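You operate a simulated robot arm through the tools that you are given. There is no shell and no other tool. Be economical: measure what you need, move in short steps, check, and stop when the job is done.

You run a simulated robot arm. Do the job below in one go: nothing can be reset, and whatever is moved stays where it is left.

Task
Run the source on the yellow phase alone at phase angle 60 degrees.
Fine: output off while you switch green and red off and turn the knob, then on again.

Only the result counts: the job must be done as asked and must still hold three seconds after the hand-in. Knocking over, shifting, dropping, spilling or breaking anything else fails it.

Robot
A 6-joint arm with a fingered hand, fixed in place. Base frame: the origin is at the foot of the arm, x ahead of it, y to its left, z up. Readings come in mm, degrees, newtons and seconds.
With the tool pointing down near the work surface it reaches from about 220 to 680 mm from the base axis. Its first joint turns from -166.0 to 166.0 degrees. Payload 4 kg.
The tool frame sits at the grasp point between the pads (the TCP): z along the fingers, y along the line on which they close. The tips reach 22 mm beyond it. Largest opening 112 mm; the body of the gripper starts 60 mm behind the TCP. The gripper is a hand of 4 fingers: y runs from the thumb to the fingers, the wrist lies at [0, 0, -218] in the tool frame, and closing takes about 1.5 s.
Orientation is told as [roll, pitch, yaw] about the base's x, y, z axes, in that order, counted from this pose: with the fingers straight down and closing along the base's y, the tool's x points along the base's -x, its y along +y and its z along -z.

Tools
- The arm moves only by the tool drive_tool. Its argument "rows" is a list of rows, each an object (a shift or turn left out is 0, a gripper value left out holds the last) with "dp": the shift along the base's x, y, z in mm, a list of three; "dr": the turn, a rotation vector about the base's x, y, z in degrees, a list of three; "hand": the closure, from 0 (fully open) to 1 (shut). In form: [{"dp": [dx, dy, dz], "dr": [ax, ay, az], "hand": hand}, ...]. A call has 1 to 20 rows; each row is the pose to reach, as a shift and turn from the pose commanded when the call began. A row lasts 0.2 s, in which the tool goes at most 50 mm and 8.6 degrees; a call with a longer step from one row to the next is refused whole, and so is a gripper value outside its range. A pose out of reach is approached as far as the arm can. The call stops where the force on the tool passes 90 N (or 10 N more than at its start, if that is more) or the arm is blocked; 0.2 s more then pass. The fingers move at their own pace (about 45 mm/s each) and stop on an object; they squeeze with about 30 N. The grip force told is the motor's: it shows also when the fingers shut on nothing. Time passes only in rows, and 0.2 s behind the last, so rows that repeat a pose let the fingers close. It gives the time, the measured TCP pose, the force on the tool (base axes), the opening and the grip force at its end, in the units of the frame above (readings bear some noise), with the torque about the TCP (base axes, N m) and any sound that the robot's microphone picked up.
- Cameras (640 x 400 px; columns grow to the right, rows downward): "scene" is fixed at [400.8, -501.6, 1677.9]; the picture's right is [0.99, -0.17, 0.00], its down [-0.08, -0.50, -0.86] and it looks along [0.14, 0.85, -0.51] (base axes); focal length 341 px, centre (320, 200). "wrist" rides on the gripper at [69, 5, -83] in the tool frame; the picture's right is [-0.06, 1.00, 0.00], its down [-0.77, -0.05, -0.64] and it looks along [-0.64, -0.04, 0.77] (tool axes); focal length 243 px, centre (320, 200). There is no depth. A picture from a camera that has moved, and an enlarged one, comes with that camera's place and axes in the base frame and with its lens.
- grab_frame(camera): a new picture of that camera. No time passes.
- preshape(shape): the hand has 4 fingers and takes this shape, open, in about a second: jaw (thumb against the fingers, like two jaws); tri (thumb and two fingers); tip (a fingertip pinch); poke (one finger out to press); point (the index stretched); flat (the hand flat); cup (the hand cupped); fist (a fist). The gripper value then closes the fingers along that shape, each until it touches; the sizes above hold for jaw. It gives what a move gives, with no picture.
- zoom(camera, box): a new picture of the part [left, top, right, bottom] of that camera's present view, enlarged. No time passes.
- close_job(): hands the job in; it is judged then, once.

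Go step by step. Nothing tells you positions but the pictures and the camera data: compare them with the known pose of the tool, close in by small moves and look again before you grip or let go. The budget is 120 turns and 64 pictures, counting those below and the enlarged ones. Unless the task says otherwise, let go and move clear before handing in, and close with one line.

The tools are called after "Emit:" as name(argument=value, ...) on one line, values as JSON. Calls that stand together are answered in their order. drive_tool: Moves the arm, as the interface text tells. Its arguments: {"type":"object","properties":{"rows":{"type":"array"}},"required":["rows"]} The other tools are called the same way: preshape (shape) gives the hand a shape; grab_frame (camera) takes a picture; zoom (camera, box) takes an enlarged picture of a part of a camera's view; close_job () hands the job in.

At the start:

```text
time_s: 0.0
tool_pos: [256.2, 202.6, 1385.1]
orientation: [0.1, -0.1, 0.0]
wrist_force: [-1.0, -0.6, 0.4]
moment: [0.04, 0.03, 0.0]
gripper_width: 112.1
gripper_force: 0.0
shape: jaw
```

scene: 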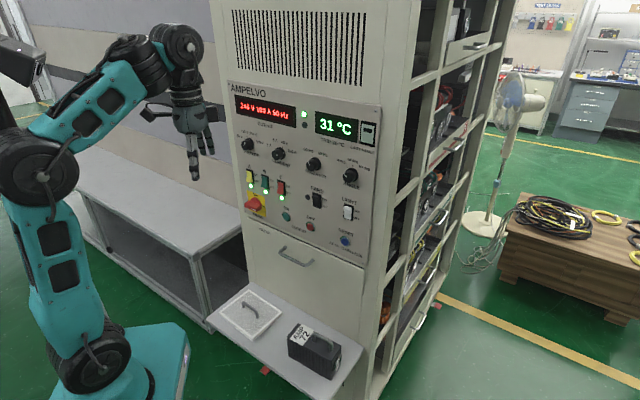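
wrist: 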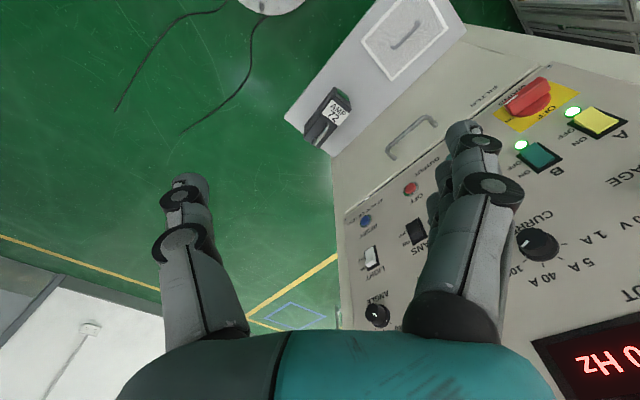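

I see a power source panel with phase switches (yellow, green, red), output buttons and knobs. I'll zoom in to read it.

Emit:
zoom(camera="scene", box=[220, 80, 390, 186])

Emit:
zoom(camera="scene", box=[230, 160, 380, 254])

```text
3.76 times, centred on (305, 133) of scene
camera zoom: at [400.8, -501.6, 1677.9], right [0.99, -0.17, 0.0], down [-0.08, -0.5, -0.86], along [0.14, 0.85, -0.51], focal length 1285 px, centre (376, 452)
```

zoom: 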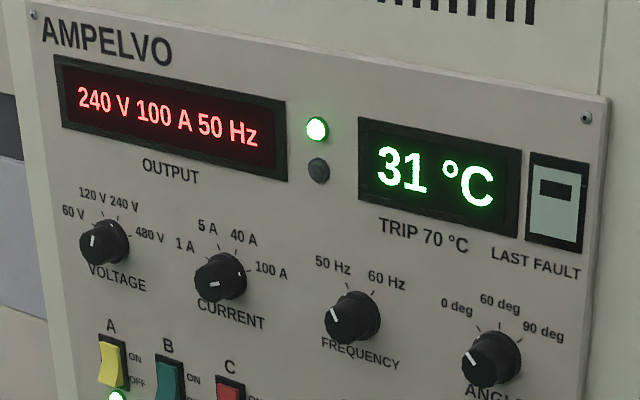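

```text
4.26 times, centred on (305, 207) of scene
camera zoom: at [400.8, -501.6, 1677.9], right [0.99, -0.17, 0.0], down [-0.08, -0.5, -0.86], along [0.14, 0.85, -0.51], focal length 1452 px, centre (384, 170)
```

zoom: 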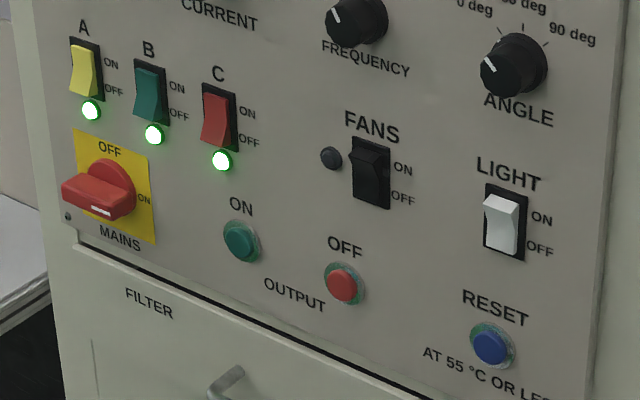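

The panel is a vertical plane facing the arm at 45° (x+y≈900). The rockers sit at z≈1155, the knobs at z≈1275 and the output buttons at z≈1050. I'll yaw the tool and take the poke shape first, then pitch the hand to face the panel.

Emit:
drive_tool(rows=[{"dr": [0, 0, 7.5]}, {"dr": [0, 0, 15]}, {"dr": [0, 0, 22.5]}, {"dr": [0, 0, 30]}, {"dr": [0, 0, 37.5]}, {"dr": [0, 0, 45]}])

Emit:
preshape(shape="poke")

Emit:
drive_tool(rows=[{"dp": [14, 4, -5], "dr": [5.786, -5.786, 0]}, {"dp": [28, 8, -15], "dr": [11.57, -11.57, 0]}, {"dp": [42, 12, -30], "dr": [17.36, -17.36, 0]}, {"dp": [56, 16, -45], "dr": [23.14, -23.14, 0]}, {"dp": [70, 20, -60], "dr": [28.93, -28.93, 0]}, {"dp": [84, 24, -75], "dr": [34.7, -34.7, 0]}, {"dp": [98, 28, -90], "dr": [40.5, -40.5, 0]}, {"dp": [112, 32, -105], "dr": [46.28, -46.28, 0]}, {"dp": [126, 36, -120], "dr": [52.07, -52.07, 0]}, {"dp": [140, 40, -130], "dr": [57.85, -57.85, 0]}, {"dp": [150, 44, -140], "dr": [63.64, -63.64, 0]}, {"dp": [150, 44, -140], "dr": [63.64, -63.64, 0]}])

Emit:
grab_frame(camera="scene")

Emit:
grab_frame(camera="wrist")

```text
time_s: 1.4
tool_pos: [257.3, 203.1, 1384.1]
orientation: [0.1, 0.0, 45.1]
wrist_force: [-0.9, 0.5, -0.5]
moment: [-0.02, 0.02, 0.01]
gripper_width: 111.8
gripper_force: 0.0
shape: jaw
```

```text
time_s: 2.3
tool_pos: [256.3, 202.7, 1384.4]
orientation: [0.1, -0.1, 45.0]
wrist_force: [-0.3, -0.2, 0.0]
moment: [-0.03, 0.01, 0.0]
gripper_width: 0.0
gripper_force: 0.0
shape: poke
```

```text
time_s: 4.9
tool_pos: [323.2, 271.1, 1614.5]
orientation: [-19.6, -74.5, 62.2]
wrist_force: [-0.4, -0.6, -0.6]
moment: [-0.01, -0.01, 0.01]
gripper_width: 0.0
gripper_force: 0.1
shape: poke
out of reach, approached as far as the arm can: row 3, 4, 5, 6, 7, 8, 9, 10, 11, 12
```

```text
59 pictures are left
```

scene: 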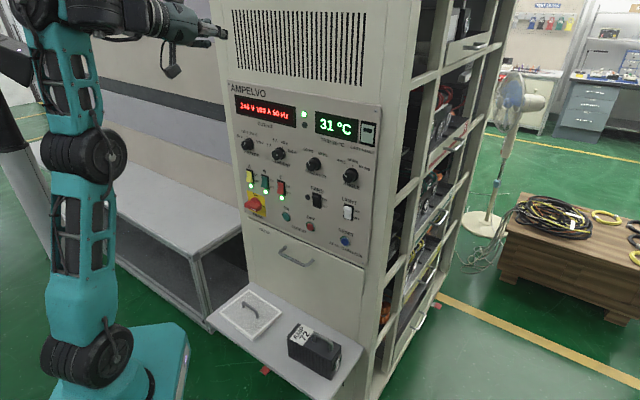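

```text
58 pictures are left
camera wrist: at [252.4, 203.1, 1567.6], right [-0.67, 0.74, -0.03], down [-0.33, -0.27, 0.9], along [0.66, 0.62, 0.43], focal length 243 px, centre (320, 200)
```

wrist: 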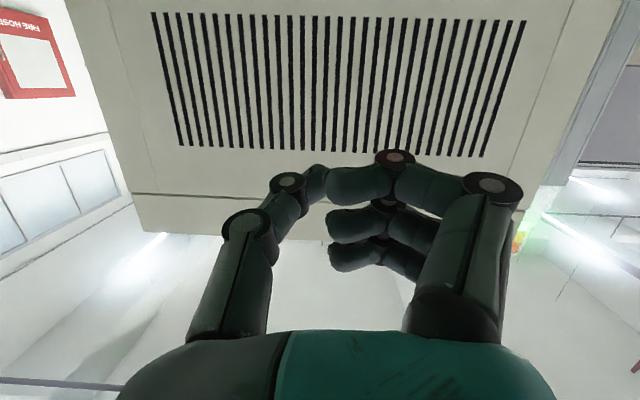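

The arm could not follow that path because the wrist was too close to the base. I'll nudge it to learn which pose counts as commanded.

Emit:
drive_tool(rows=[{"dp": [20, 20, 0]}, {"dp": [40, 40, 0]}, {"dp": [40, 40, 0]}])

```text
time_s: 5.7
tool_pos: [365.4, 300.9, 1621.1]
orientation: [-19.3, -74.2, 61.7]
wrist_force: [0.0, -0.8, 0.7]
moment: [-0.01, -0.01, 0.0]
gripper_width: 0.0
gripper_force: 0.1
shape: poke
out of reach, approached as far as the arm can: row 2, 3
```

The commanded pose follows the actual one. Now I'll move down and slightly outward, keeping clear of the panel.

Emit:
drive_tool(rows=[{"dp": [5, 5, -35]}, {"dp": [10, 10, -70]}, {"dp": [15, 15, -105]}, {"dp": [20, 20, -140]}, {"dp": [25, 25, -175]}, {"dp": [30, 30, -210]}, {"dp": [30, 30, -245]}, {"dp": [30, 30, -280]}, {"dp": [30, 30, -315]}, {"dp": [30, 30, -350]}])

Emit:
grab_frame(camera="scene")

```text
time_s: 7.9
tool_pos: [352.5, 332.0, 1608.1]
orientation: [-19.3, -74.1, 61.7]
wrist_force: [0.0, -0.9, 0.2]
moment: [0.01, 0.0, -0.02]
gripper_width: 0.1
gripper_force: 0.1
shape: poke
out of reach, approached as far as the arm can: row 1, 2, 3, 4, 5, 6, 7, 8, 9, 10
```

```text
57 pictures are left
```

scene: 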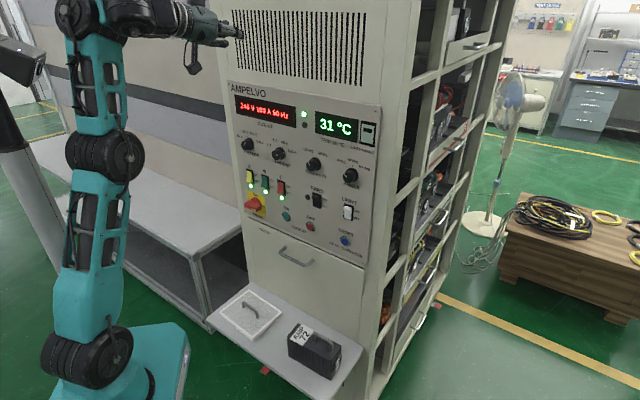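

The arm looks close to straight up. I'll inspect its wrist build to see why pitching is blocked.

Emit:
zoom(camera="scene", box=[20, 0, 260, 150])

```text
2.67 times, centred on (140, 75) of scene
camera zoom: at [400.8, -501.6, 1677.9], right [0.99, -0.17, 0.0], down [-0.08, -0.5, -0.86], along [0.14, 0.85, -0.51], focal length 910 px, centre (800, 533)
```

zoom: 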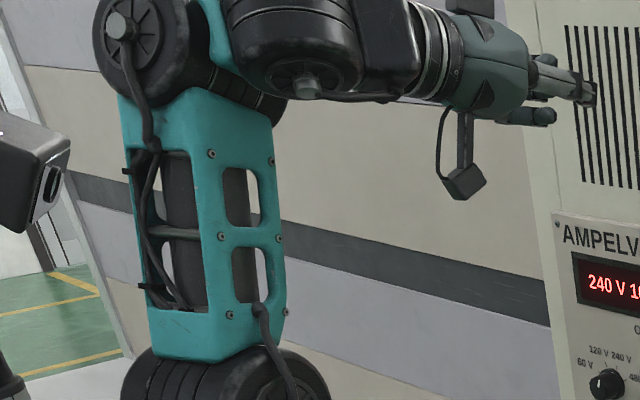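

The arm has a UR-style wrist and stands nearly straight. I'll test a small pitch up to see whether a wrist limit or the straight elbow is what blocks it.

Emit:
drive_tool(rows=[{"dr": [4, -4, 0]}, {"dr": [8, -8, 0]}, {"dr": [8, -8, 0]}])

Emit:
drive_tool(rows=[{"dr": [-5.5, 5.5, 0], "dp": [0, 0, -20]}, {"dr": [-11, 11, 0], "dp": [0, 0, -40]}, {"dr": [-16.5, 16.5, 0], "dp": [0, 0, -60]}, {"dr": [-22, 22, 0], "dp": [0, 0, -90]}, {"dr": [-27, 27, 0], "dp": [0, 0, -120]}, {"dr": [-32, 32, 0], "dp": [0, 0, -150]}, {"dr": [-32, 32, 0], "dp": [0, 0, -150]}])

```text
time_s: 8.7
tool_pos: [333.1, 341.1, 1665.7]
orientation: [-45.5, -83.2, 87.5]
wrist_force: [-0.1, -0.3, 0.6]
moment: [-0.03, 0.0, 0.0]
gripper_width: 0.2
gripper_force: 0.0
shape: poke
out of reach, approached as far as the arm can: row 1, 2, 3
```

```text
time_s: 10.3
tool_pos: [263.1, 358.3, 1462.5]
orientation: [-7.7, -45.2, 50.5]
wrist_force: [0.0, 1.0, -0.5]
moment: [-0.03, -0.01, -0.05]
gripper_width: 0.0
gripper_force: 0.0
shape: poke
out of reach, approached as far as the arm can: row 2, 3, 4, 5, 6, 7
```

The wrist pitch joint is at its limit in this configuration, so I need the other wrist branch. I'll go back to tool-down first, then swing the hand out sideways toward the camera side, and then to the front.

Emit:
drive_tool(rows=[{"dr": [-4.9, 5.85, 0], "dp": [3, -12, -10]}, {"dr": [-9.7, 11.7, 0], "dp": [6, -25, -20]}, {"dr": [-14.6, 17.5, 0], "dp": [10, -37, -30]}, {"dr": [-19.5, 23.4, 0], "dp": [13, -50, -40]}, {"dr": [-24.3, 29.2, 0], "dp": [16, -62, -50]}, {"dr": [-29.2, 35.1, 0], "dp": [20, -75, -60]}, {"dr": [-29.2, 35.1, 0], "dp": [20, -75, -60]}])

```text
time_s: 11.9
tool_pos: [269.6, 287.6, 1395.1]
orientation: [10.0, -0.7, 30.6]
wrist_force: [1.4, -5.6, 1.4]
moment: [0.46, 0.11, 0.06]
gripper_width: 0.2
gripper_force: 0.1
shape: poke
out of reach, approached as far as the arm can: row 1, 2, 3, 4, 5, 6, 7
```

Something still limits it, so I'll look.

Emit:
drive_tool(rows=[{"dp": [0, 0, 0]}, {"dp": [0, 0, 0]}])

Emit:
grab_frame(camera="scene")

```text
time_s: 12.5
tool_pos: [274.0, 282.7, 1391.7]
orientation: [0.8, -0.6, 47.9]
wrist_force: [-0.5, -0.3, -0.1]
moment: [0.02, -0.01, 0.0]
gripper_width: 0.0
gripper_force: 0.1
shape: poke
```

```text
55 pictures are left
```

scene: 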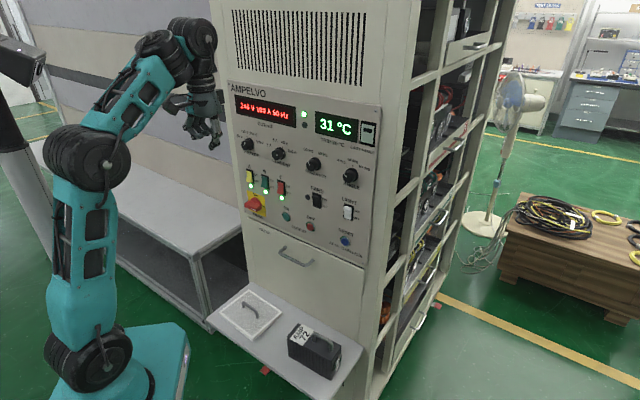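

It reached tool-down. Now the sideways swing about the panel normal, keeping the wrist roughly in place.

Emit:
drive_tool(rows=[{"dr": [-5.66, -5.66, 0], "dp": [21.4, -21.4, -8]}, {"dr": [-11.3, -11.3, 0], "dp": [42.5, -42.5, -12]}, {"dr": [-17, -17, 0], "dp": [62.7, -62.7, -11]}, {"dr": [-22.6, -22.6, 0], "dp": [81.7, -81.7, -7]}, {"dr": [-28.3, -28.3, 0], "dp": [99, -99, 1]}, {"dr": [-33.9, -33.9, 0], "dp": [114.5, -114.5, 12]}, {"dr": [-39.6, -39.6, 0], "dp": [127.8, -127.8, 26]}, {"dr": [-45.2, -45.2, 0], "dp": [138.6, -138.6, 42]}, {"dr": [-50.9, -50.9, 0], "dp": [146.6, -146.6, 60]}, {"dr": [-56.6, -56.6, 0], "dp": [151.8, -151.8, 80]}, {"dr": [-62.2, -62.2, 0], "dp": [154, -154, 100]}, {"dr": [-67.9, -67.9, 0], "dp": [153.3, -153.3, 121]}, {"dr": [-73.5, -73.5, 0], "dp": [149.6, -149.6, 141]}, {"dr": [-79.2, -79.2, 0], "dp": [142.9, -142.9, 160]}, {"dr": [-84.8, -84.8, 0], "dp": [133.5, -133.5, 177]}, {"dr": [-84.8, -84.8, 0], "dp": [133.5, -133.5, 177]}])

Emit:
grab_frame(camera="scene")

```text
time_s: 15.8
tool_pos: [248.3, 71.9, 1680.5]
orientation: [-89.6, -25.1, 86.7]
wrist_force: [0.2, -0.3, -0.4]
moment: [0.03, -0.01, -0.04]
gripper_width: 0.0
gripper_force: 0.0
shape: poke
out of reach, approached as far as the arm can: row 3, 4, 5, 6, 7, 8, 9, 10, 11, 12, 13
stopped in row 16: the arm was blocked; the commanded pose is now the measured one
```

```text
54 pictures are left
```

scene: 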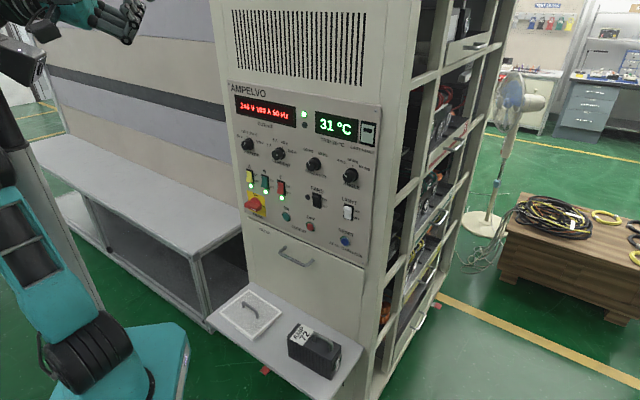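

The hand is now horizontal along +x at z≈1680, and the arm was blocked on the way. I'll look closer at its configuration.

Emit:
zoom(camera="scene", box=[0, 0, 200, 125])

Emit:
grab_frame(camera="wrist")

```text
3.20 times, centred on (100, 62) of scene
camera zoom: at [400.8, -501.6, 1677.9], right [0.99, -0.17, 0.0], down [-0.08, -0.5, -0.86], along [0.14, 0.85, -0.51], focal length 1092 px, centre (1024, 640)
```

zoom: 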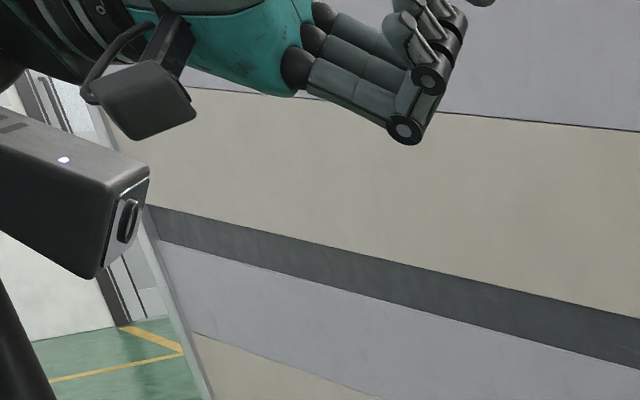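

```text
52 pictures are left
camera wrist: at [160.5, 13.9, 1646.5], right [0.02, 0.48, -0.88], down [-0.6, 0.7, 0.37], along [0.8, 0.52, 0.3], focal length 243 px, centre (320, 200)
```

wrist: 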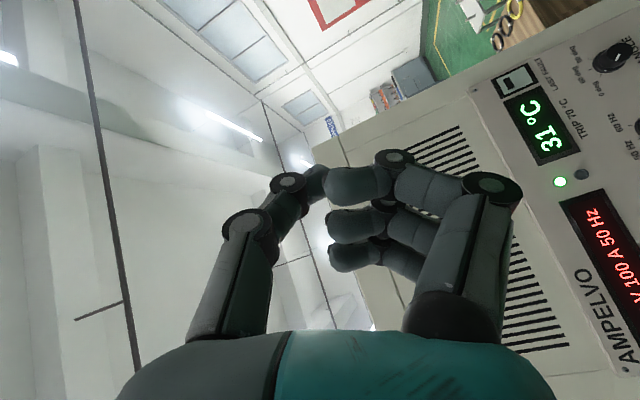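

I'll try turning toward the panel while moving out away from the base axis.

Emit:
drive_tool(rows=[{"dr": [0, 0, 6], "dp": [15, 25, 0]}, {"dr": [0, 0, 12], "dp": [30, 50, 0]}, {"dr": [0, 0, 18], "dp": [45, 75, -5]}, {"dr": [0, 0, 24], "dp": [55, 105, -10]}, {"dr": [0, 0, 30], "dp": [60, 135, -20]}, {"dr": [0, 0, 36], "dp": [65, 165, -30]}, {"dr": [0, 0, 42], "dp": [70, 195, -45]}, {"dr": [0, 0, 48], "dp": [75, 225, -60]}, {"dr": [0, 0, 48], "dp": [75, 225, -60]}])

Emit:
grab_frame(camera="scene")

```text
time_s: 16.4
tool_pos: [218.7, 192.5, 1682.2]
orientation: [-90.8, -23.3, 113.4]
wrist_force: [-0.1, 0.3, -0.3]
moment: [0.02, 0.04, -0.04]
gripper_width: 0.0
gripper_force: 0.1
shape: poke
out of reach, approached as far as the arm can: row 3
stopped in row 3: the arm was blocked; the commanded pose is now the measured one
```

```text
51 pictures are left
```

scene: 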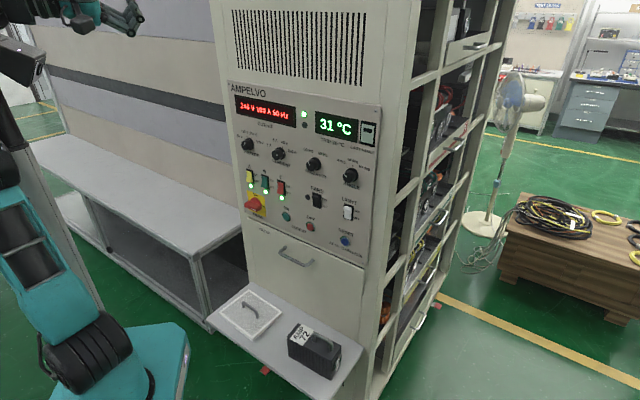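

Emit:
drive_tool(rows=[{"dp": [15, 15, 0]}, {"dp": [30, 30, 0]}, {"dp": [45, 45, 0]}, {"dp": [60, 60, 0]}, {"dp": [75, 75, 0]}, {"dp": [75, 75, 0]}])

```text
time_s: 17.0
tool_pos: [203.8, 221.5, 1676.4]
orientation: [-90.6, -24.5, 122.2]
wrist_force: [0.7, -0.7, -0.2]
moment: [-0.01, 0.0, -0.02]
gripper_width: 0.3
gripper_force: 0.0
shape: poke
out of reach, approached as far as the arm can: row 1, 2
stopped in row 2: the arm was blocked; the commanded pose is now the measured one
```

Still blocked. I'll check whether the elbow is touching the pole on the left.

Emit:
zoom(camera="scene", box=[0, 0, 240, 400])

Emit:
grab_frame(camera="wrist")

```text
1.00 times, centred on (120, 200) of scene (not enlarged: the box is as wide or as high as the picture)
camera zoom: at [400.8, -501.6, 1677.9], right [0.99, -0.17, 0.0], down [-0.08, -0.5, -0.86], along [0.14, 0.85, -0.51], focal length 341 px, centre (520, 200)
```

zoom: 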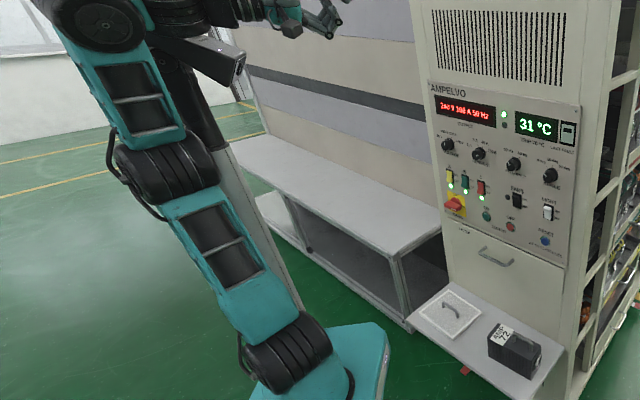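

```text
49 pictures are left
camera wrist: at [165.7, 124.7, 1641.6], right [-0.24, 0.41, -0.88], down [-0.91, 0.23, 0.36], along [0.35, 0.88, 0.31], focal length 243 px, centre (320, 200)
```

wrist: 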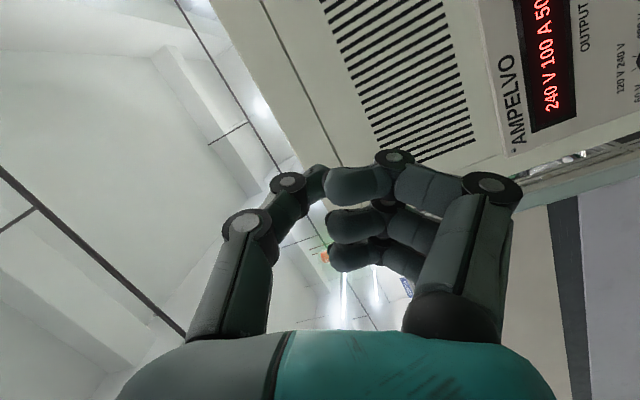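

The wider crop shows the wrist beside a sensor on a pole, so I must avoid pushing it. I'll retreat to tool-down, out in front, and regroup.

Emit:
drive_tool(rows=[{"dr": [-4, 6.35, 0], "dp": [25, 18, -10]}, {"dr": [-8, 12.7, 0], "dp": [48, 33, -25]}, {"dr": [-12, 19, 0], "dp": [65, 46, -45]}, {"dr": [-16, 25.4, 0], "dp": [75, 55, -70]}, {"dr": [-20, 31.7, 0], "dp": [80, 60, -97]}, {"dr": [-24, 38, 0], "dp": [80, 62, -126]}, {"dr": [-28, 44.4, 0], "dp": [80, 62, -155]}, {"dr": [-32, 50.8, 0], "dp": [80, 62, -185]}, {"dr": [-36, 57.1, 0], "dp": [79, 62, -215]}, {"dr": [-40, 63.4, 0], "dp": [79, 62, -240]}, {"dr": [-44, 69.8, 0], "dp": [79, 62, -260]}, {"dr": [-48, 76.1, 0], "dp": [79, 62, -276]}, {"dr": [-48, 76.1, 0], "dp": [79, 62, -276]}, {"dr": [-48, 76.1, 0], "dp": [79, 62, -276]}])

Emit:
zoom(camera="scene", box=[0, 0, 240, 400])

```text
time_s: 20.0
tool_pos: [280.6, 280.5, 1390.4]
orientation: [-0.9, 0.2, 97.8]
wrist_force: [-0.2, 0.3, -0.4]
moment: [0.01, 0.03, 0.0]
gripper_width: 0.1
gripper_force: 0.0
shape: poke
out of reach, approached as far as the arm can: row 1, 2, 12, 13, 14
```

```text
1.00 times, centred on (120, 200) of scene (not enlarged: the box is as wide or as high as the picture)
camera zoom: at [400.8, -501.6, 1677.9], right [0.99, -0.17, 0.0], down [-0.08, -0.5, -0.86], along [0.14, 0.85, -0.51], focal length 341 px, centre (520, 200)
```

zoom: 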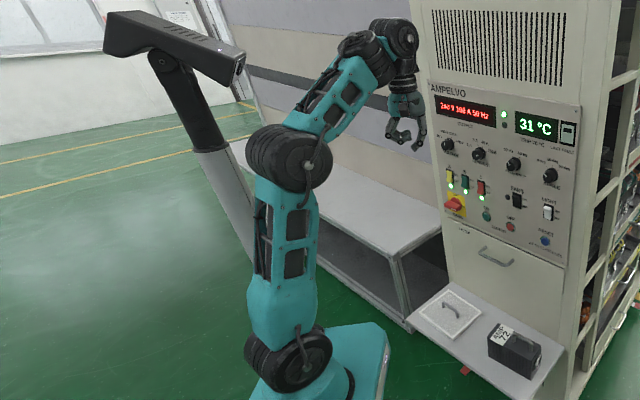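

The arm is back at tool-down. I'll go lower first, well inside the workspace, and then pitch slowly to see exactly where it starts to fail.

Emit:
drive_tool(rows=[{"dp": [0, 0, -30]}, {"dp": [0, 0, -60]}, {"dp": [0, 0, -90]}, {"dp": [0, 0, -120]}, {"dp": [0, 0, -120]}])

Emit:
drive_tool(rows=[{"dr": [3, -3, 0]}, {"dr": [6, -6, 0]}, {"dr": [9, -9, 0]}, {"dr": [12, -12, 0]}, {"dr": [15, -15, 0]}, {"dr": [18, -18, 0]}, {"dr": [21, -21, 0]}, {"dr": [21, -21, 0]}])

```text
time_s: 21.2
tool_pos: [280.7, 280.6, 1271.1]
orientation: [-0.8, 0.3, 97.6]
wrist_force: [-0.2, 0.0, 0.5]
moment: [0.01, -0.01, 0.0]
gripper_width: 0.0
gripper_force: 0.0
shape: poke
out of reach, approached as far as the arm can: row 4
```

```text
time_s: 23.0
tool_pos: [321.3, 298.8, 1400.8]
orientation: [-25.0, -17.0, 101.4]
wrist_force: [-0.2, 1.0, -0.7]
moment: [0.01, 0.02, 0.01]
gripper_width: 0.3
gripper_force: 0.1
shape: poke
out of reach, approached as far as the arm can: row 1, 2, 3, 4, 5, 6, 7, 8
```

Emit:
zoom(camera="scene", box=[0, 0, 240, 400])

```text
1.00 times, centred on (120, 200) of scene (not enlarged: the box is as wide or as high as the picture)
camera zoom: at [400.8, -501.6, 1677.9], right [0.99, -0.17, 0.0], down [-0.08, -0.5, -0.86], along [0.14, 0.85, -0.51], focal length 341 px, centre (520, 200)
```

zoom: 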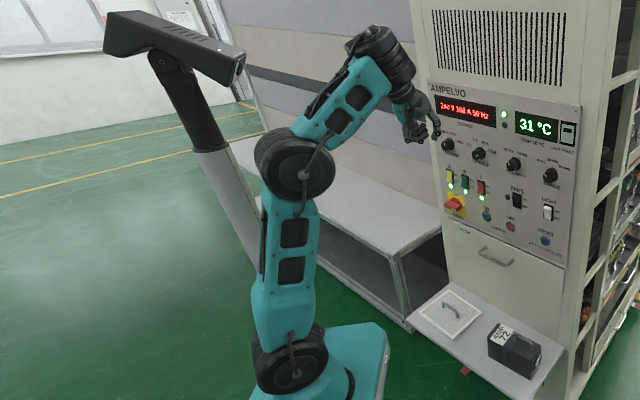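

The pitch limit is at tool ⟂ forearm in this wrist branch. I'll go back to tool-down mid-range and test sideways tilts, slowly, both ways.

Emit:
drive_tool(rows=[{"dr": [-5, 5, 0], "dp": [-10, -5, -15]}, {"dr": [-10, 10, 0], "dp": [-20, -10, -30]}, {"dr": [-15, 15, 0], "dp": [-30, -15, -50]}, {"dr": [-21, 21, 0], "dp": [-41, -19, -70]}, {"dr": [-21, 21, 0], "dp": [-41, -19, -70]}, {"dr": [-21, 21, 0], "dp": [-41, -19, -70]}])

Emit:
drive_tool(rows=[{"dr": [-3, -3, 0], "dp": [11, -11, 0]}, {"dr": [-6, -6, 0], "dp": [22, -22, 2]}, {"dr": [-9, -9, 0], "dp": [34, -34, 5]}, {"dr": [-12, -12, 0], "dp": [45, -45, 9]}, {"dr": [-15, -15, 0], "dp": [56, -56, 15]}, {"dr": [-18, -18, 0], "dp": [66, -66, 21]}, {"dr": [-21, -21, 0], "dp": [76, -76, 28]}, {"dr": [-24, -24, 0], "dp": [86, -86, 37]}, {"dr": [-27, -27, 0], "dp": [95, -95, 46]}, {"dr": [-27, -27, 0], "dp": [95, -95, 46]}])

```text
time_s: 24.4
tool_pos: [278.9, 283.0, 1328.2]
orientation: [-0.8, 0.3, 97.8]
wrist_force: [-0.4, 0.2, -0.2]
moment: [0.0, 0.01, 0.03]
gripper_width: 0.0
gripper_force: 0.0
shape: poke
```

```text
time_s: 26.6
tool_pos: [368.7, 174.0, 1338.2]
orientation: [-19.0, 19.8, 95.2]
wrist_force: [0.3, 0.6, -0.3]
moment: [-0.02, -0.01, 0.0]
gripper_width: 0.0
gripper_force: 0.2
shape: poke
out of reach, approached as far as the arm can: row 6, 7, 8, 9, 10
```

Emit:
drive_tool(rows=[{"dp": [0, 0, 20]}, {"dp": [0, 0, 40]}, {"dp": [0, 0, 40]}])

Emit:
drive_tool(rows=[{"dp": [0, 0, -30]}, {"dp": [0, 0, -60]}, {"dp": [0, 0, -60]}])

Emit:
zoom(camera="scene", box=[60, 0, 300, 150])

```text
time_s: 27.4
tool_pos: [367.3, 164.7, 1365.8]
orientation: [-18.9, 19.0, 95.4]
wrist_force: [-0.4, 0.4, 0.0]
moment: [0.0, 0.0, 0.0]
gripper_width: 0.0
gripper_force: 0.1
shape: poke
out of reach, approached as far as the arm can: row 2, 3
```

```text
time_s: 28.2
tool_pos: [371.4, 177.0, 1334.3]
orientation: [-18.9, 19.8, 95.0]
wrist_force: [-0.1, 0.3, 0.5]
moment: [-0.01, 0.0, 0.01]
gripper_width: 0.2
gripper_force: 0.1
shape: poke
out of reach, approached as far as the arm can: row 1, 2, 3
```

```text
2.67 times, centred on (180, 75) of scene
camera zoom: at [400.8, -501.6, 1677.9], right [0.99, -0.17, 0.0], down [-0.08, -0.5, -0.86], along [0.14, 0.85, -0.51], focal length 910 px, centre (693, 533)
```

zoom: 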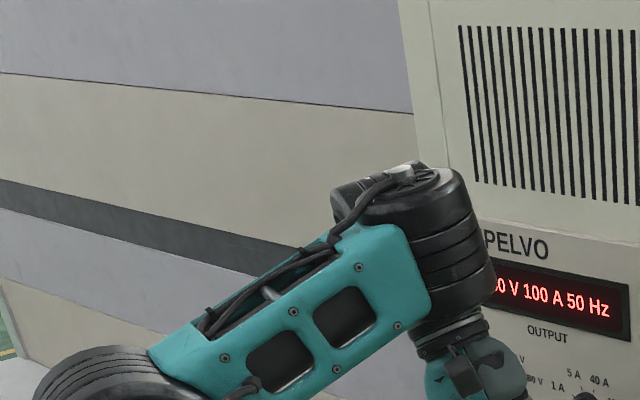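

The tilt limits are odd. I'll go back to tool-down and test how far straight down I can go, since the stated workspace is near z≈1000.

Emit:
drive_tool(rows=[{"dr": [4.5, 4.5, 0], "dp": [-20, 24, 0]}, {"dr": [9, 9, 0], "dp": [-42, 50, 0]}, {"dr": [13.5, 13.5, 0], "dp": [-65, 78, 0]}, {"dr": [19, 19, 0], "dp": [-90, 106, 0]}, {"dr": [19, 19, 0], "dp": [-90, 106, 0]}, {"dr": [19, 19, 0], "dp": [-90, 106, 0]}])

Emit:
drive_tool(rows=[{"dp": [0, 0, -20]}, {"dp": [0, 0, -40]}, {"dp": [0, 0, -60]}, {"dp": [0, 0, -80]}, {"dp": [0, 0, -100]}, {"dp": [0, 0, -120]}, {"dp": [0, 0, -140]}, {"dp": [0, 0, -140]}])

Emit:
zoom(camera="scene", box=[0, 0, 240, 400])

```text
time_s: 29.6
tool_pos: [284.3, 282.4, 1335.5]
orientation: [-2.3, -1.5, 97.8]
wrist_force: [0.3, -0.2, 0.1]
moment: [0.0, -0.02, 0.01]
gripper_width: 0.2
gripper_force: 0.2
shape: poke
```

```text
time_s: 31.4
tool_pos: [286.3, 317.4, 1250.7]
orientation: [1.1, -2.8, 97.7]
wrist_force: [0.4, 0.6, 0.0]
moment: [-0.01, 0.04, -0.02]
gripper_width: 0.0
gripper_force: 0.0
shape: poke
out of reach, approached as far as the arm can: row 3, 4, 5, 6, 7, 8
```

```text
1.00 times, centred on (120, 200) of scene (not enlarged: the box is as wide or as high as the picture)
camera zoom: at [400.8, -501.6, 1677.9], right [0.99, -0.17, 0.0], down [-0.08, -0.5, -0.86], along [0.14, 0.85, -0.51], focal length 341 px, centre (520, 200)
```

zoom: 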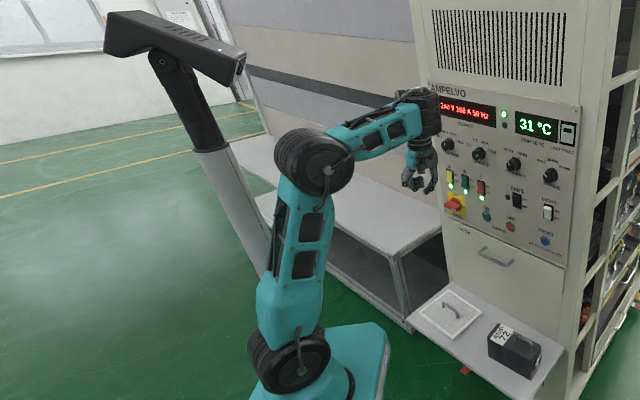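

Emit:
zoom(camera="scene", box=[120, 70, 264, 160])

Emit:
grab_frame(camera="wrist")

```text
4.44 times, centred on (192, 115) of scene
camera zoom: at [400.8, -501.6, 1677.9], right [0.99, -0.17, 0.0], down [-0.08, -0.5, -0.86], along [0.14, 0.85, -0.51], focal length 1517 px, centre (889, 578)
```

zoom: 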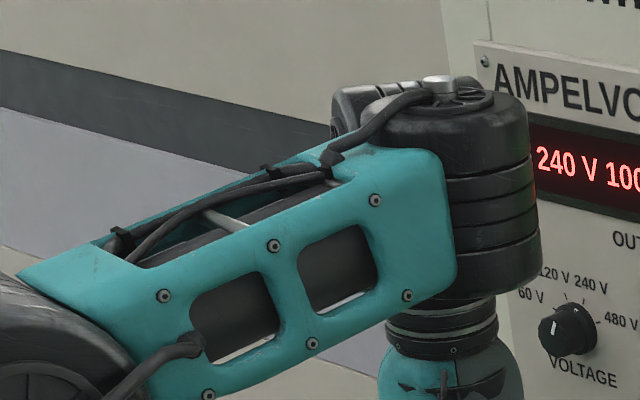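

```text
43 pictures are left
camera wrist: at [292.8, 243.6, 1329.0], right [-1.0, -0.07, 0.02], down [-0.04, 0.73, 0.68], along [-0.07, 0.67, -0.74], focal length 243 px, centre (320, 200)
```

wrist: 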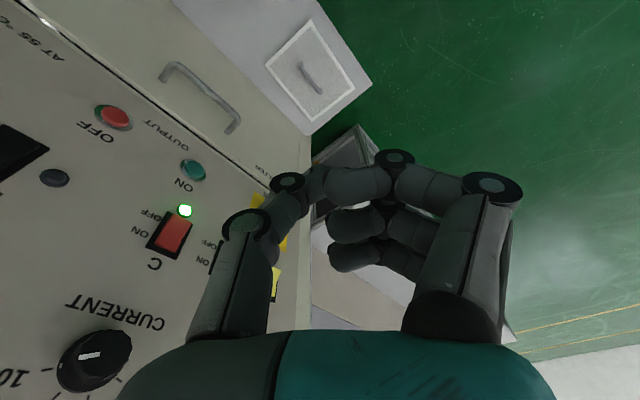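

The wrist bodies sit on the far (−u) side of the forearm, so the hand should swing out that way instead. I'll return to mid height and test tilting toward −u.

Emit:
drive_tool(rows=[{"dp": [0, -10, 25]}, {"dp": [0, -20, 50]}, {"dp": [-3, -35, 80]}, {"dp": [-3, -35, 90]}, {"dp": [-3, -35, 90]}])

Emit:
drive_tool(rows=[{"dr": [4.24, 4.24, 0], "dp": [-16, 16, 1]}, {"dr": [8.5, 8.5, 0], "dp": [-32, 32, 5]}, {"dr": [12.7, 12.7, 0], "dp": [-47.6, 47.6, 11]}, {"dr": [17, 17, 0], "dp": [-62.7, 62.7, 19]}, {"dr": [21.2, 21.2, 0], "dp": [-77, 77, 29]}, {"dr": [25.5, 25.5, 0], "dp": [-90.6, 90.6, 42]}, {"dr": [29.7, 29.7, 0], "dp": [-103, 103, 56]}, {"dr": [33.9, 33.9, 0], "dp": [-114.5, 114.5, 72]}, {"dr": [38.2, 38.2, 0], "dp": [-124.7, 124.7, 90]}, {"dr": [38.2, 38.2, 0], "dp": [-124.7, 124.7, 90]}])

Emit:
zoom(camera="scene", box=[0, 0, 240, 400])

```text
time_s: 32.6
tool_pos: [279.6, 248.9, 1285.7]
orientation: [-2.1, -1.4, 98.1]
wrist_force: [0.4, 0.2, -0.1]
moment: [-0.01, -0.01, 0.0]
gripper_width: 0.2
gripper_force: 0.1
shape: poke
out of reach, approached as far as the arm can: row 1, 2, 4
```

```text
time_s: 34.8
tool_pos: [109.8, 410.9, 1317.6]
orientation: [38.4, -41.6, 81.5]
wrist_force: [-0.4, -0.1, 0.4]
moment: [-0.02, -0.01, -0.01]
gripper_width: 0.0
gripper_force: 0.1
shape: poke
out of reach, approached as far as the arm can: row 1, 2, 3, 4, 5, 6, 7, 8, 9, 10
```

```text
1.00 times, centred on (120, 200) of scene (not enlarged: the box is as wide or as high as the picture)
camera zoom: at [400.8, -501.6, 1677.9], right [0.99, -0.17, 0.0], down [-0.08, -0.5, -0.86], along [0.14, 0.85, -0.51], focal length 341 px, centre (520, 200)
```

zoom: 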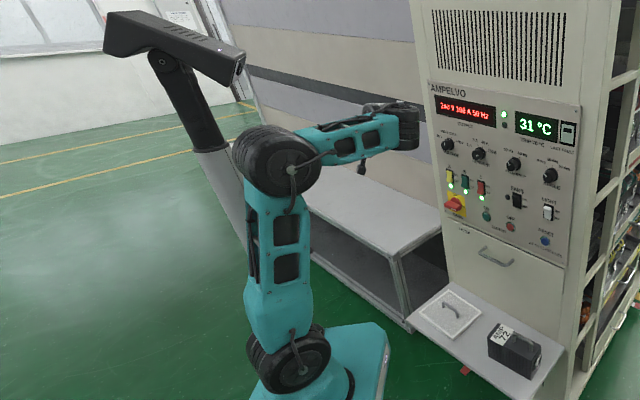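

The hand does swing through on this side. Before continuing I'll look from the wrist camera for the pole-mounted device.

Emit:
grab_frame(camera="wrist")

```text
41 pictures are left
camera wrist: at [142.6, 305.5, 1322.0], right [-0.83, -0.24, 0.51], down [0.47, 0.19, 0.86], along [-0.31, 0.95, -0.05], focal length 243 px, centre (320, 200)
```

wrist: 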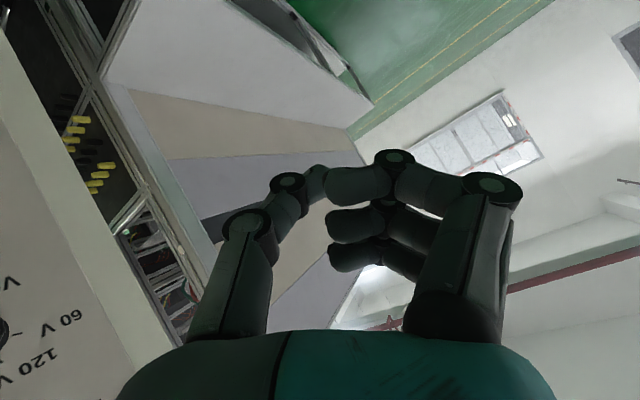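

No obstacle shows in the sweep. I'll continue the swing past horizontal to flip the wrist.

Emit:
drive_tool(rows=[{"dr": [5.66, 5.66, 0], "dp": [-12, 12, 34]}, {"dr": [11.3, 11.3, 0], "dp": [-21, 21, 69]}, {"dr": [17, 17, 0], "dp": [-27, 27, 107]}, {"dr": [22.6, 22.6, 0], "dp": [-30, 30, 145]}, {"dr": [28.3, 28.3, 0], "dp": [-30, 30, 183]}, {"dr": [33.9, 33.9, 0], "dp": [-27, 27, 217]}, {"dr": [39.6, 39.6, 0], "dp": [-21, 21, 247]}, {"dr": [45.2, 45.2, 0], "dp": [-12, 12, 274]}, {"dr": [45.2, 45.2, 0], "dp": [-12, 12, 274]}, {"dr": [45.2, 45.2, 0], "dp": [-12, 12, 274]}])

Emit:
zoom(camera="scene", box=[0, 0, 240, 400])

```text
time_s: 37.0
tool_pos: [88.3, 441.4, 1614.9]
orientation: [130.3, -43.8, 11.6]
wrist_force: [0.0, -0.1, -0.3]
moment: [0.01, 0.0, -0.02]
gripper_width: 0.0
gripper_force: 0.0
shape: poke
out of reach, approached as far as the arm can: row 1, 2, 3, 4, 5, 6, 7, 8, 9, 10
```

```text
1.00 times, centred on (120, 200) of scene (not enlarged: the box is as wide or as high as the picture)
camera zoom: at [400.8, -501.6, 1677.9], right [0.99, -0.17, 0.0], down [-0.08, -0.5, -0.86], along [0.14, 0.85, -0.51], focal length 341 px, centre (520, 200)
```

zoom: 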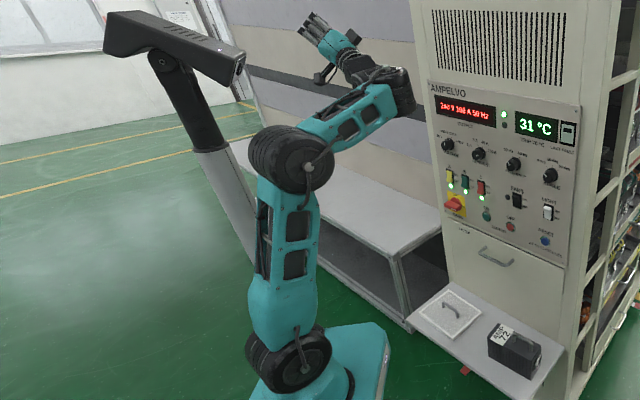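

The wrist is flipped and the tool points up-left. Now I'll swing it forward to face the panel at a safe standoff.

Emit:
drive_tool(rows=[{"dr": [-2.64, 2.64, -7.06], "dp": [24, 13, -11]}, {"dr": [-5.27, 5.27, -14.1], "dp": [49, 24, -24]}, {"dr": [-7.9, 7.9, -21.2], "dp": [76, 31, -40]}, {"dr": [-10.5, 10.5, -28.3], "dp": [104, 34, -57]}, {"dr": [-13.2, 13.2, -35.3], "dp": [133, 33, -75]}, {"dr": [-15.8, 15.8, -42.4], "dp": [162, 28, -96]}, {"dr": [-18.5, 18.5, -49.5], "dp": [191, 19, -117]}, {"dr": [-21.1, 21.1, -56.5], "dp": [218, 6, -139]}, {"dr": [-23.7, 23.7, -63.6], "dp": [243, -11, -163]}, {"dr": [-26.4, 26.4, -70.6], "dp": [266, -31, -187]}, {"dr": [-28.8, 28.8, -77.2], "dp": [292, -61, -215]}, {"dr": [-28.8, 28.8, -77.2], "dp": [292, -61, -215]}, {"dr": [-28.8, 28.8, -77.2], "dp": [292, -61, -215]}])

Emit:
zoom(camera="scene", box=[0, 0, 240, 400])

```text
time_s: 39.8
tool_pos: [379.6, 384.8, 1398.2]
orientation: [90.0, -25.1, -44.9]
wrist_force: [-0.8, 0.4, -1.4]
moment: [-0.04, 0.01, -0.01]
gripper_width: 0.0
gripper_force: 0.0
shape: poke
```

```text
1.00 times, centred on (120, 200) of scene (not enlarged: the box is as wide or as high as the picture)
camera zoom: at [400.8, -501.6, 1677.9], right [0.99, -0.17, 0.0], down [-0.08, -0.5, -0.86], along [0.14, 0.85, -0.51], focal length 341 px, centre (520, 200)
```

zoom: 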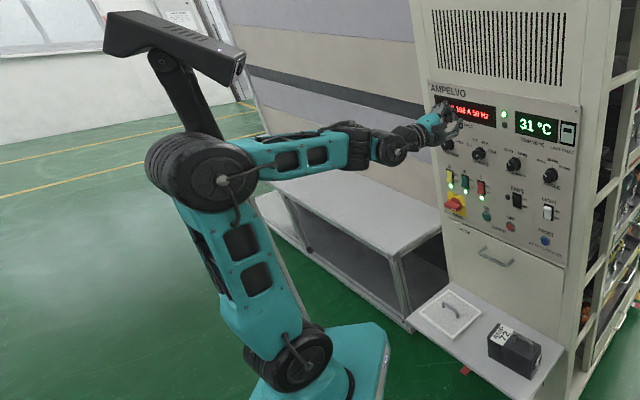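

The hand now faces the panel squarely. I'll check the finger shape up close.

Emit:
zoom(camera="scene", box=[190, 80, 290, 142])

Emit:
grab_frame(camera="wrist")

```text
6.40 times, centred on (240, 111) of scene
camera zoom: at [400.8, -501.6, 1677.9], right [0.99, -0.17, 0.0], down [-0.08, -0.5, -0.86], along [0.14, 0.85, -0.51], focal length 2184 px, centre (832, 770)
```

zoom: 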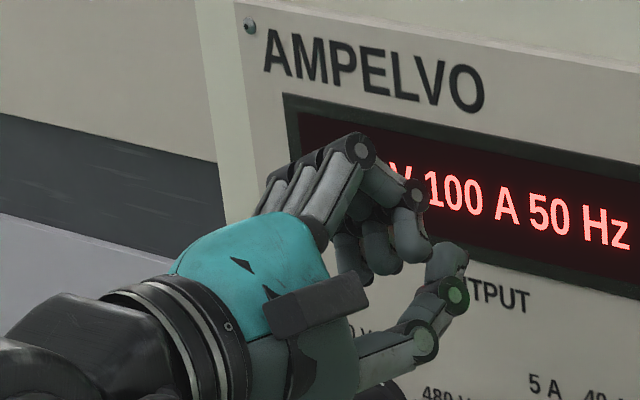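

```text
37 pictures are left
camera wrist: at [274.7, 370.4, 1372.4], right [-0.26, 0.26, 0.93], down [0.05, -0.96, 0.28], along [0.96, 0.12, 0.23], focal length 243 px, centre (320, 200)
```

wrist: 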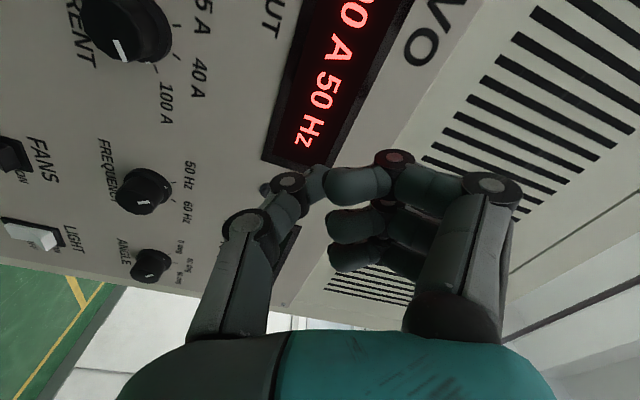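

The poke shape is a claw with no clearly extended finger, so I'll try "point".

Emit:
preshape(shape="point")

Emit:
zoom(camera="scene", box=[190, 80, 290, 142])

Emit:
grab_frame(camera="wrist")

```text
time_s: 40.7
tool_pos: [379.7, 384.4, 1398.5]
orientation: [90.1, -25.1, -44.9]
wrist_force: [-0.1, -0.1, 0.1]
moment: [0.02, 0.0, 0.0]
gripper_width: 106.1
gripper_force: 0.0
shape: point
```

```text
6.40 times, centred on (240, 111) of scene
camera zoom: at [400.8, -501.6, 1677.9], right [0.99, -0.17, 0.0], down [-0.08, -0.5, -0.86], along [0.14, 0.85, -0.51], focal length 2184 px, centre (832, 770)
```

zoom: 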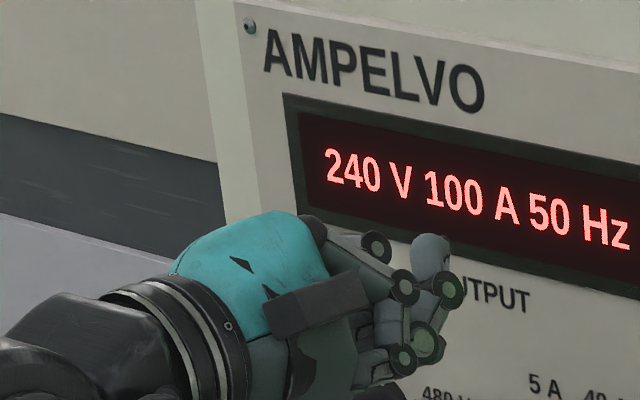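

```text
35 pictures are left
camera wrist: at [274.6, 370.5, 1372.5], right [-0.26, 0.26, 0.93], down [0.05, -0.96, 0.28], along [0.96, 0.12, 0.23], focal length 243 px, centre (320, 200)
```

wrist: 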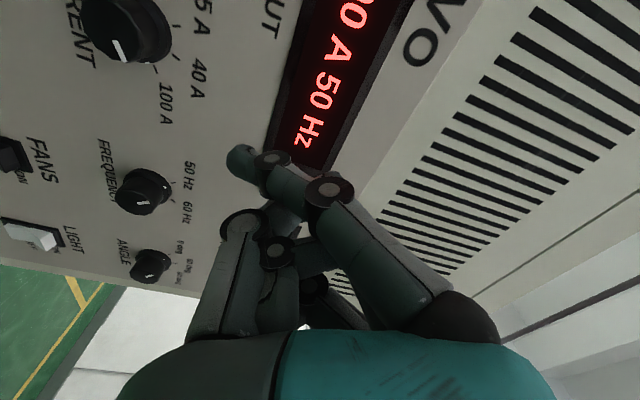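

"Point" has the index out at an oblique angle. I'll look at "tip" closed, which puts a compact press point on the tool axis.

Emit:
preshape(shape="tip")

Emit:
drive_tool(rows=[{"hand": 1}, {"hand": 1}, {"hand": 1}, {"hand": 1}, {"hand": 1}, {"hand": 1}, {"hand": 1}, {"hand": 1}])

Emit:
zoom(camera="scene", box=[190, 80, 290, 142])

Emit:
grab_frame(camera="wrist")

```text
time_s: 41.6
tool_pos: [380.2, 384.1, 1399.0]
orientation: [90.1, -25.1, -44.9]
wrist_force: [-0.3, 0.5, 0.3]
moment: [0.03, -0.02, 0.02]
gripper_width: 112.0
gripper_force: 0.0
shape: tip
```

```text
time_s: 43.4
tool_pos: [378.8, 385.7, 1398.4]
orientation: [90.1, -25.2, -45.0]
wrist_force: [0.2, -0.2, 0.5]
moment: [0.03, -0.01, 0.0]
gripper_width: 0.3
gripper_force: 29.4
shape: tip
```

```text
6.40 times, centred on (240, 111) of scene
camera zoom: at [400.8, -501.6, 1677.9], right [0.99, -0.17, 0.0], down [-0.08, -0.5, -0.86], along [0.14, 0.85, -0.51], focal length 2184 px, centre (832, 770)
```

zoom: 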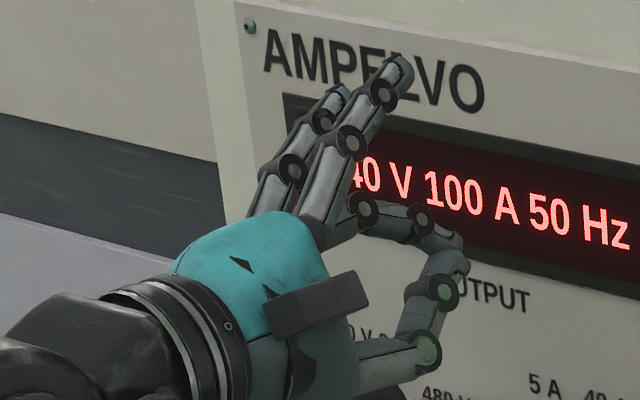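

```text
33 pictures are left
camera wrist: at [274.6, 370.5, 1372.5], right [-0.26, 0.26, 0.93], down [0.05, -0.96, 0.28], along [0.96, 0.12, 0.23], focal length 243 px, centre (320, 200)
```

wrist: 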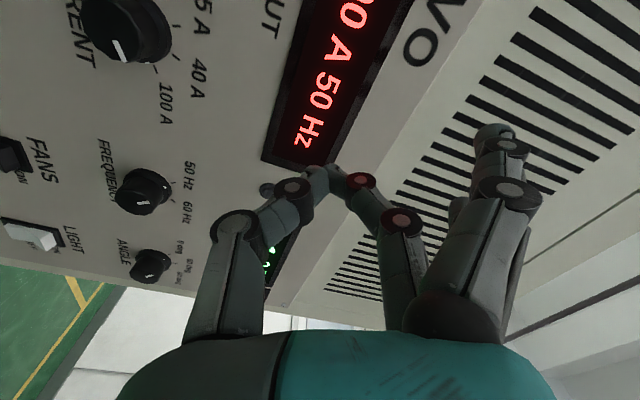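

The "tip" shape leaves two fingers sticking out forward. "Poke" keeps everything curled with the thumb tip leading at the tool axis, and a small upward tilt makes it the clear press point. I'll set poke, roll the hand upright and tilt it about 20°.

Emit:
preshape(shape="poke")

Emit:
drive_tool(rows=[{"dr": [4.4, 4.4, 0], "dp": [4, -12, -30], "hand": 0}, {"dr": [8.8, 8.8, 0], "dp": [8, -24, -60]}, {"dr": [13.3, 13.3, 0], "dp": [12, -36, -90]}, {"dr": [17.7, 17.7, 0], "dp": [16, -48, -120]}, {"dr": [17.7, 17.7, 0], "dp": [20, -60, -150]}, {"dr": [17.7, 17.7, 0], "dp": [20, -60, -150]}])

Emit:
drive_tool(rows=[{"dr": [5, -5, 0], "dp": [12, -12, -30]}, {"dr": [10, -10, 0], "dp": [24, -24, -60]}, {"dr": [14.1, -14.1, 0], "dp": [36, -36, -90]}, {"dr": [14.1, -14.1, 0], "dp": [48, -48, -120]}, {"dr": [14.1, -14.1, 0], "dp": [48, -48, -120]}])

Emit:
zoom(camera="scene", box=[200, 120, 380, 232])

```text
time_s: 44.3
tool_pos: [380.1, 385.5, 1399.4]
orientation: [90.1, -25.0, -44.9]
wrist_force: [0.0, 0.3, -0.4]
moment: [-0.02, 0.03, 0.05]
gripper_width: 0.0
gripper_force: 0.1
shape: poke
```

```text
time_s: 45.7
tool_pos: [403.5, 321.8, 1246.1]
orientation: [90.1, -0.1, -44.9]
wrist_force: [0.7, -0.5, -0.1]
moment: [-0.01, -0.01, 0.02]
gripper_width: 0.3
gripper_force: 0.1
shape: poke
```

```text
time_s: 46.9
tool_pos: [462.4, 266.4, 1128.2]
orientation: [104.0, 13.1, -58.5]
wrist_force: [1.5, -3.4, 0.6]
moment: [-0.04, -0.1, 0.34]
gripper_width: 0.0
gripper_force: 0.2
shape: poke
out of reach, approached as far as the arm can: row 1, 2, 3, 4, 5
```

```text
3.56 times, centred on (290, 176) of scene
camera zoom: at [400.8, -501.6, 1677.9], right [0.99, -0.17, 0.0], down [-0.08, -0.5, -0.86], along [0.14, 0.85, -0.51], focal length 1213 px, centre (427, 285)
```

zoom: 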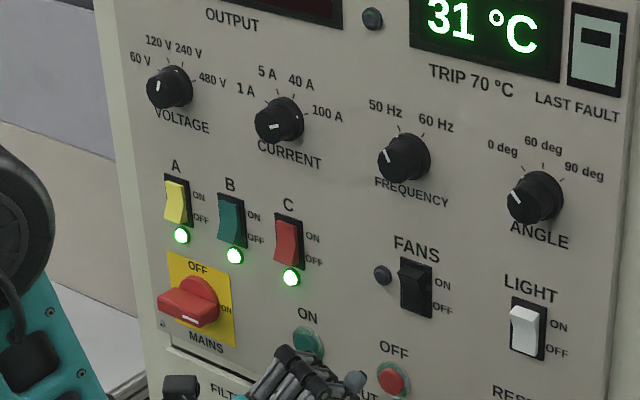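

Tilting up hits the wrist limit. Instead I'll roll the hand so its fingers point right, with the camera on top, and tilt about the vertical so the thumb tip leads. Levelling first.

Emit:
drive_tool(rows=[{"dr": [-1.6, 4.3, -2.7], "dp": [-10, 0, 25]}, {"dr": [-3.2, 8.6, -5.4], "dp": [-20, 0, 50]}, {"dr": [-4.7, 12.9, -8.1], "dp": [-30, 0, 75]}, {"dr": [-4.7, 12.9, -8.1], "dp": [-30, 0, 75]}])

Emit:
drive_tool(rows=[{"dr": [7.5, 2.73, 0]}, {"dr": [15, 5.5, 0]}, {"dr": [22.6, 8.2, 0]}, {"dr": [30.1, 10.9, 0]}, {"dr": [37.6, 13.7, 0]}, {"dr": [45.1, 16.4, 0]}, {"dr": [52.6, 19.1, 0]}, {"dr": [60.1, 21.9, 0]}, {"dr": [67.7, 24.6, 0]}, {"dr": [75.2, 27.4, 0]}, {"dr": [75.2, 27.4, 0]}])

Emit:
grab_frame(camera="wrist")

```text
time_s: 47.9
tool_pos: [447.8, 265.8, 1158.3]
orientation: [91.4, 4.7, -67.4]
wrist_force: [1.3, -0.2, -0.5]
moment: [0.0, 0.04, 0.01]
gripper_width: 0.0
gripper_force: 0.2
shape: poke
out of reach, approached as far as the arm can: row 3, 4
```

```text
time_s: 50.3
tool_pos: [446.8, 264.9, 1157.6]
orientation: [113.9, 84.4, -45.7]
wrist_force: [0.6, 0.0, 0.2]
moment: [0.02, -0.03, 0.03]
gripper_width: 0.3
gripper_force: 0.0
shape: poke
out of reach, approached as far as the arm can: row 1, 2
```

```text
31 pictures are left
camera wrist: at [365.8, 236.6, 1222.9], right [0.35, -0.94, 0.03], down [-0.56, -0.23, -0.79], along [0.75, 0.26, -0.61], focal length 243 px, centre (320, 200)
```

wrist: 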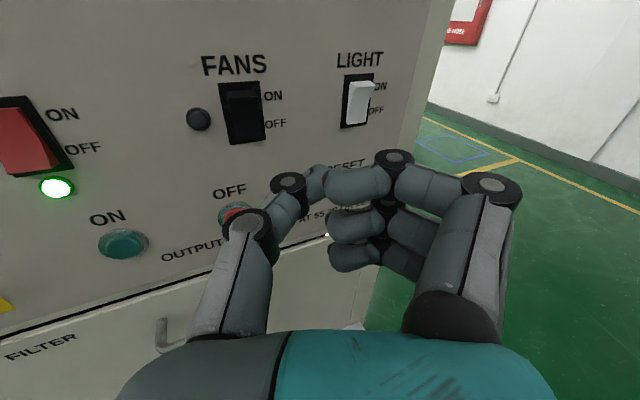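

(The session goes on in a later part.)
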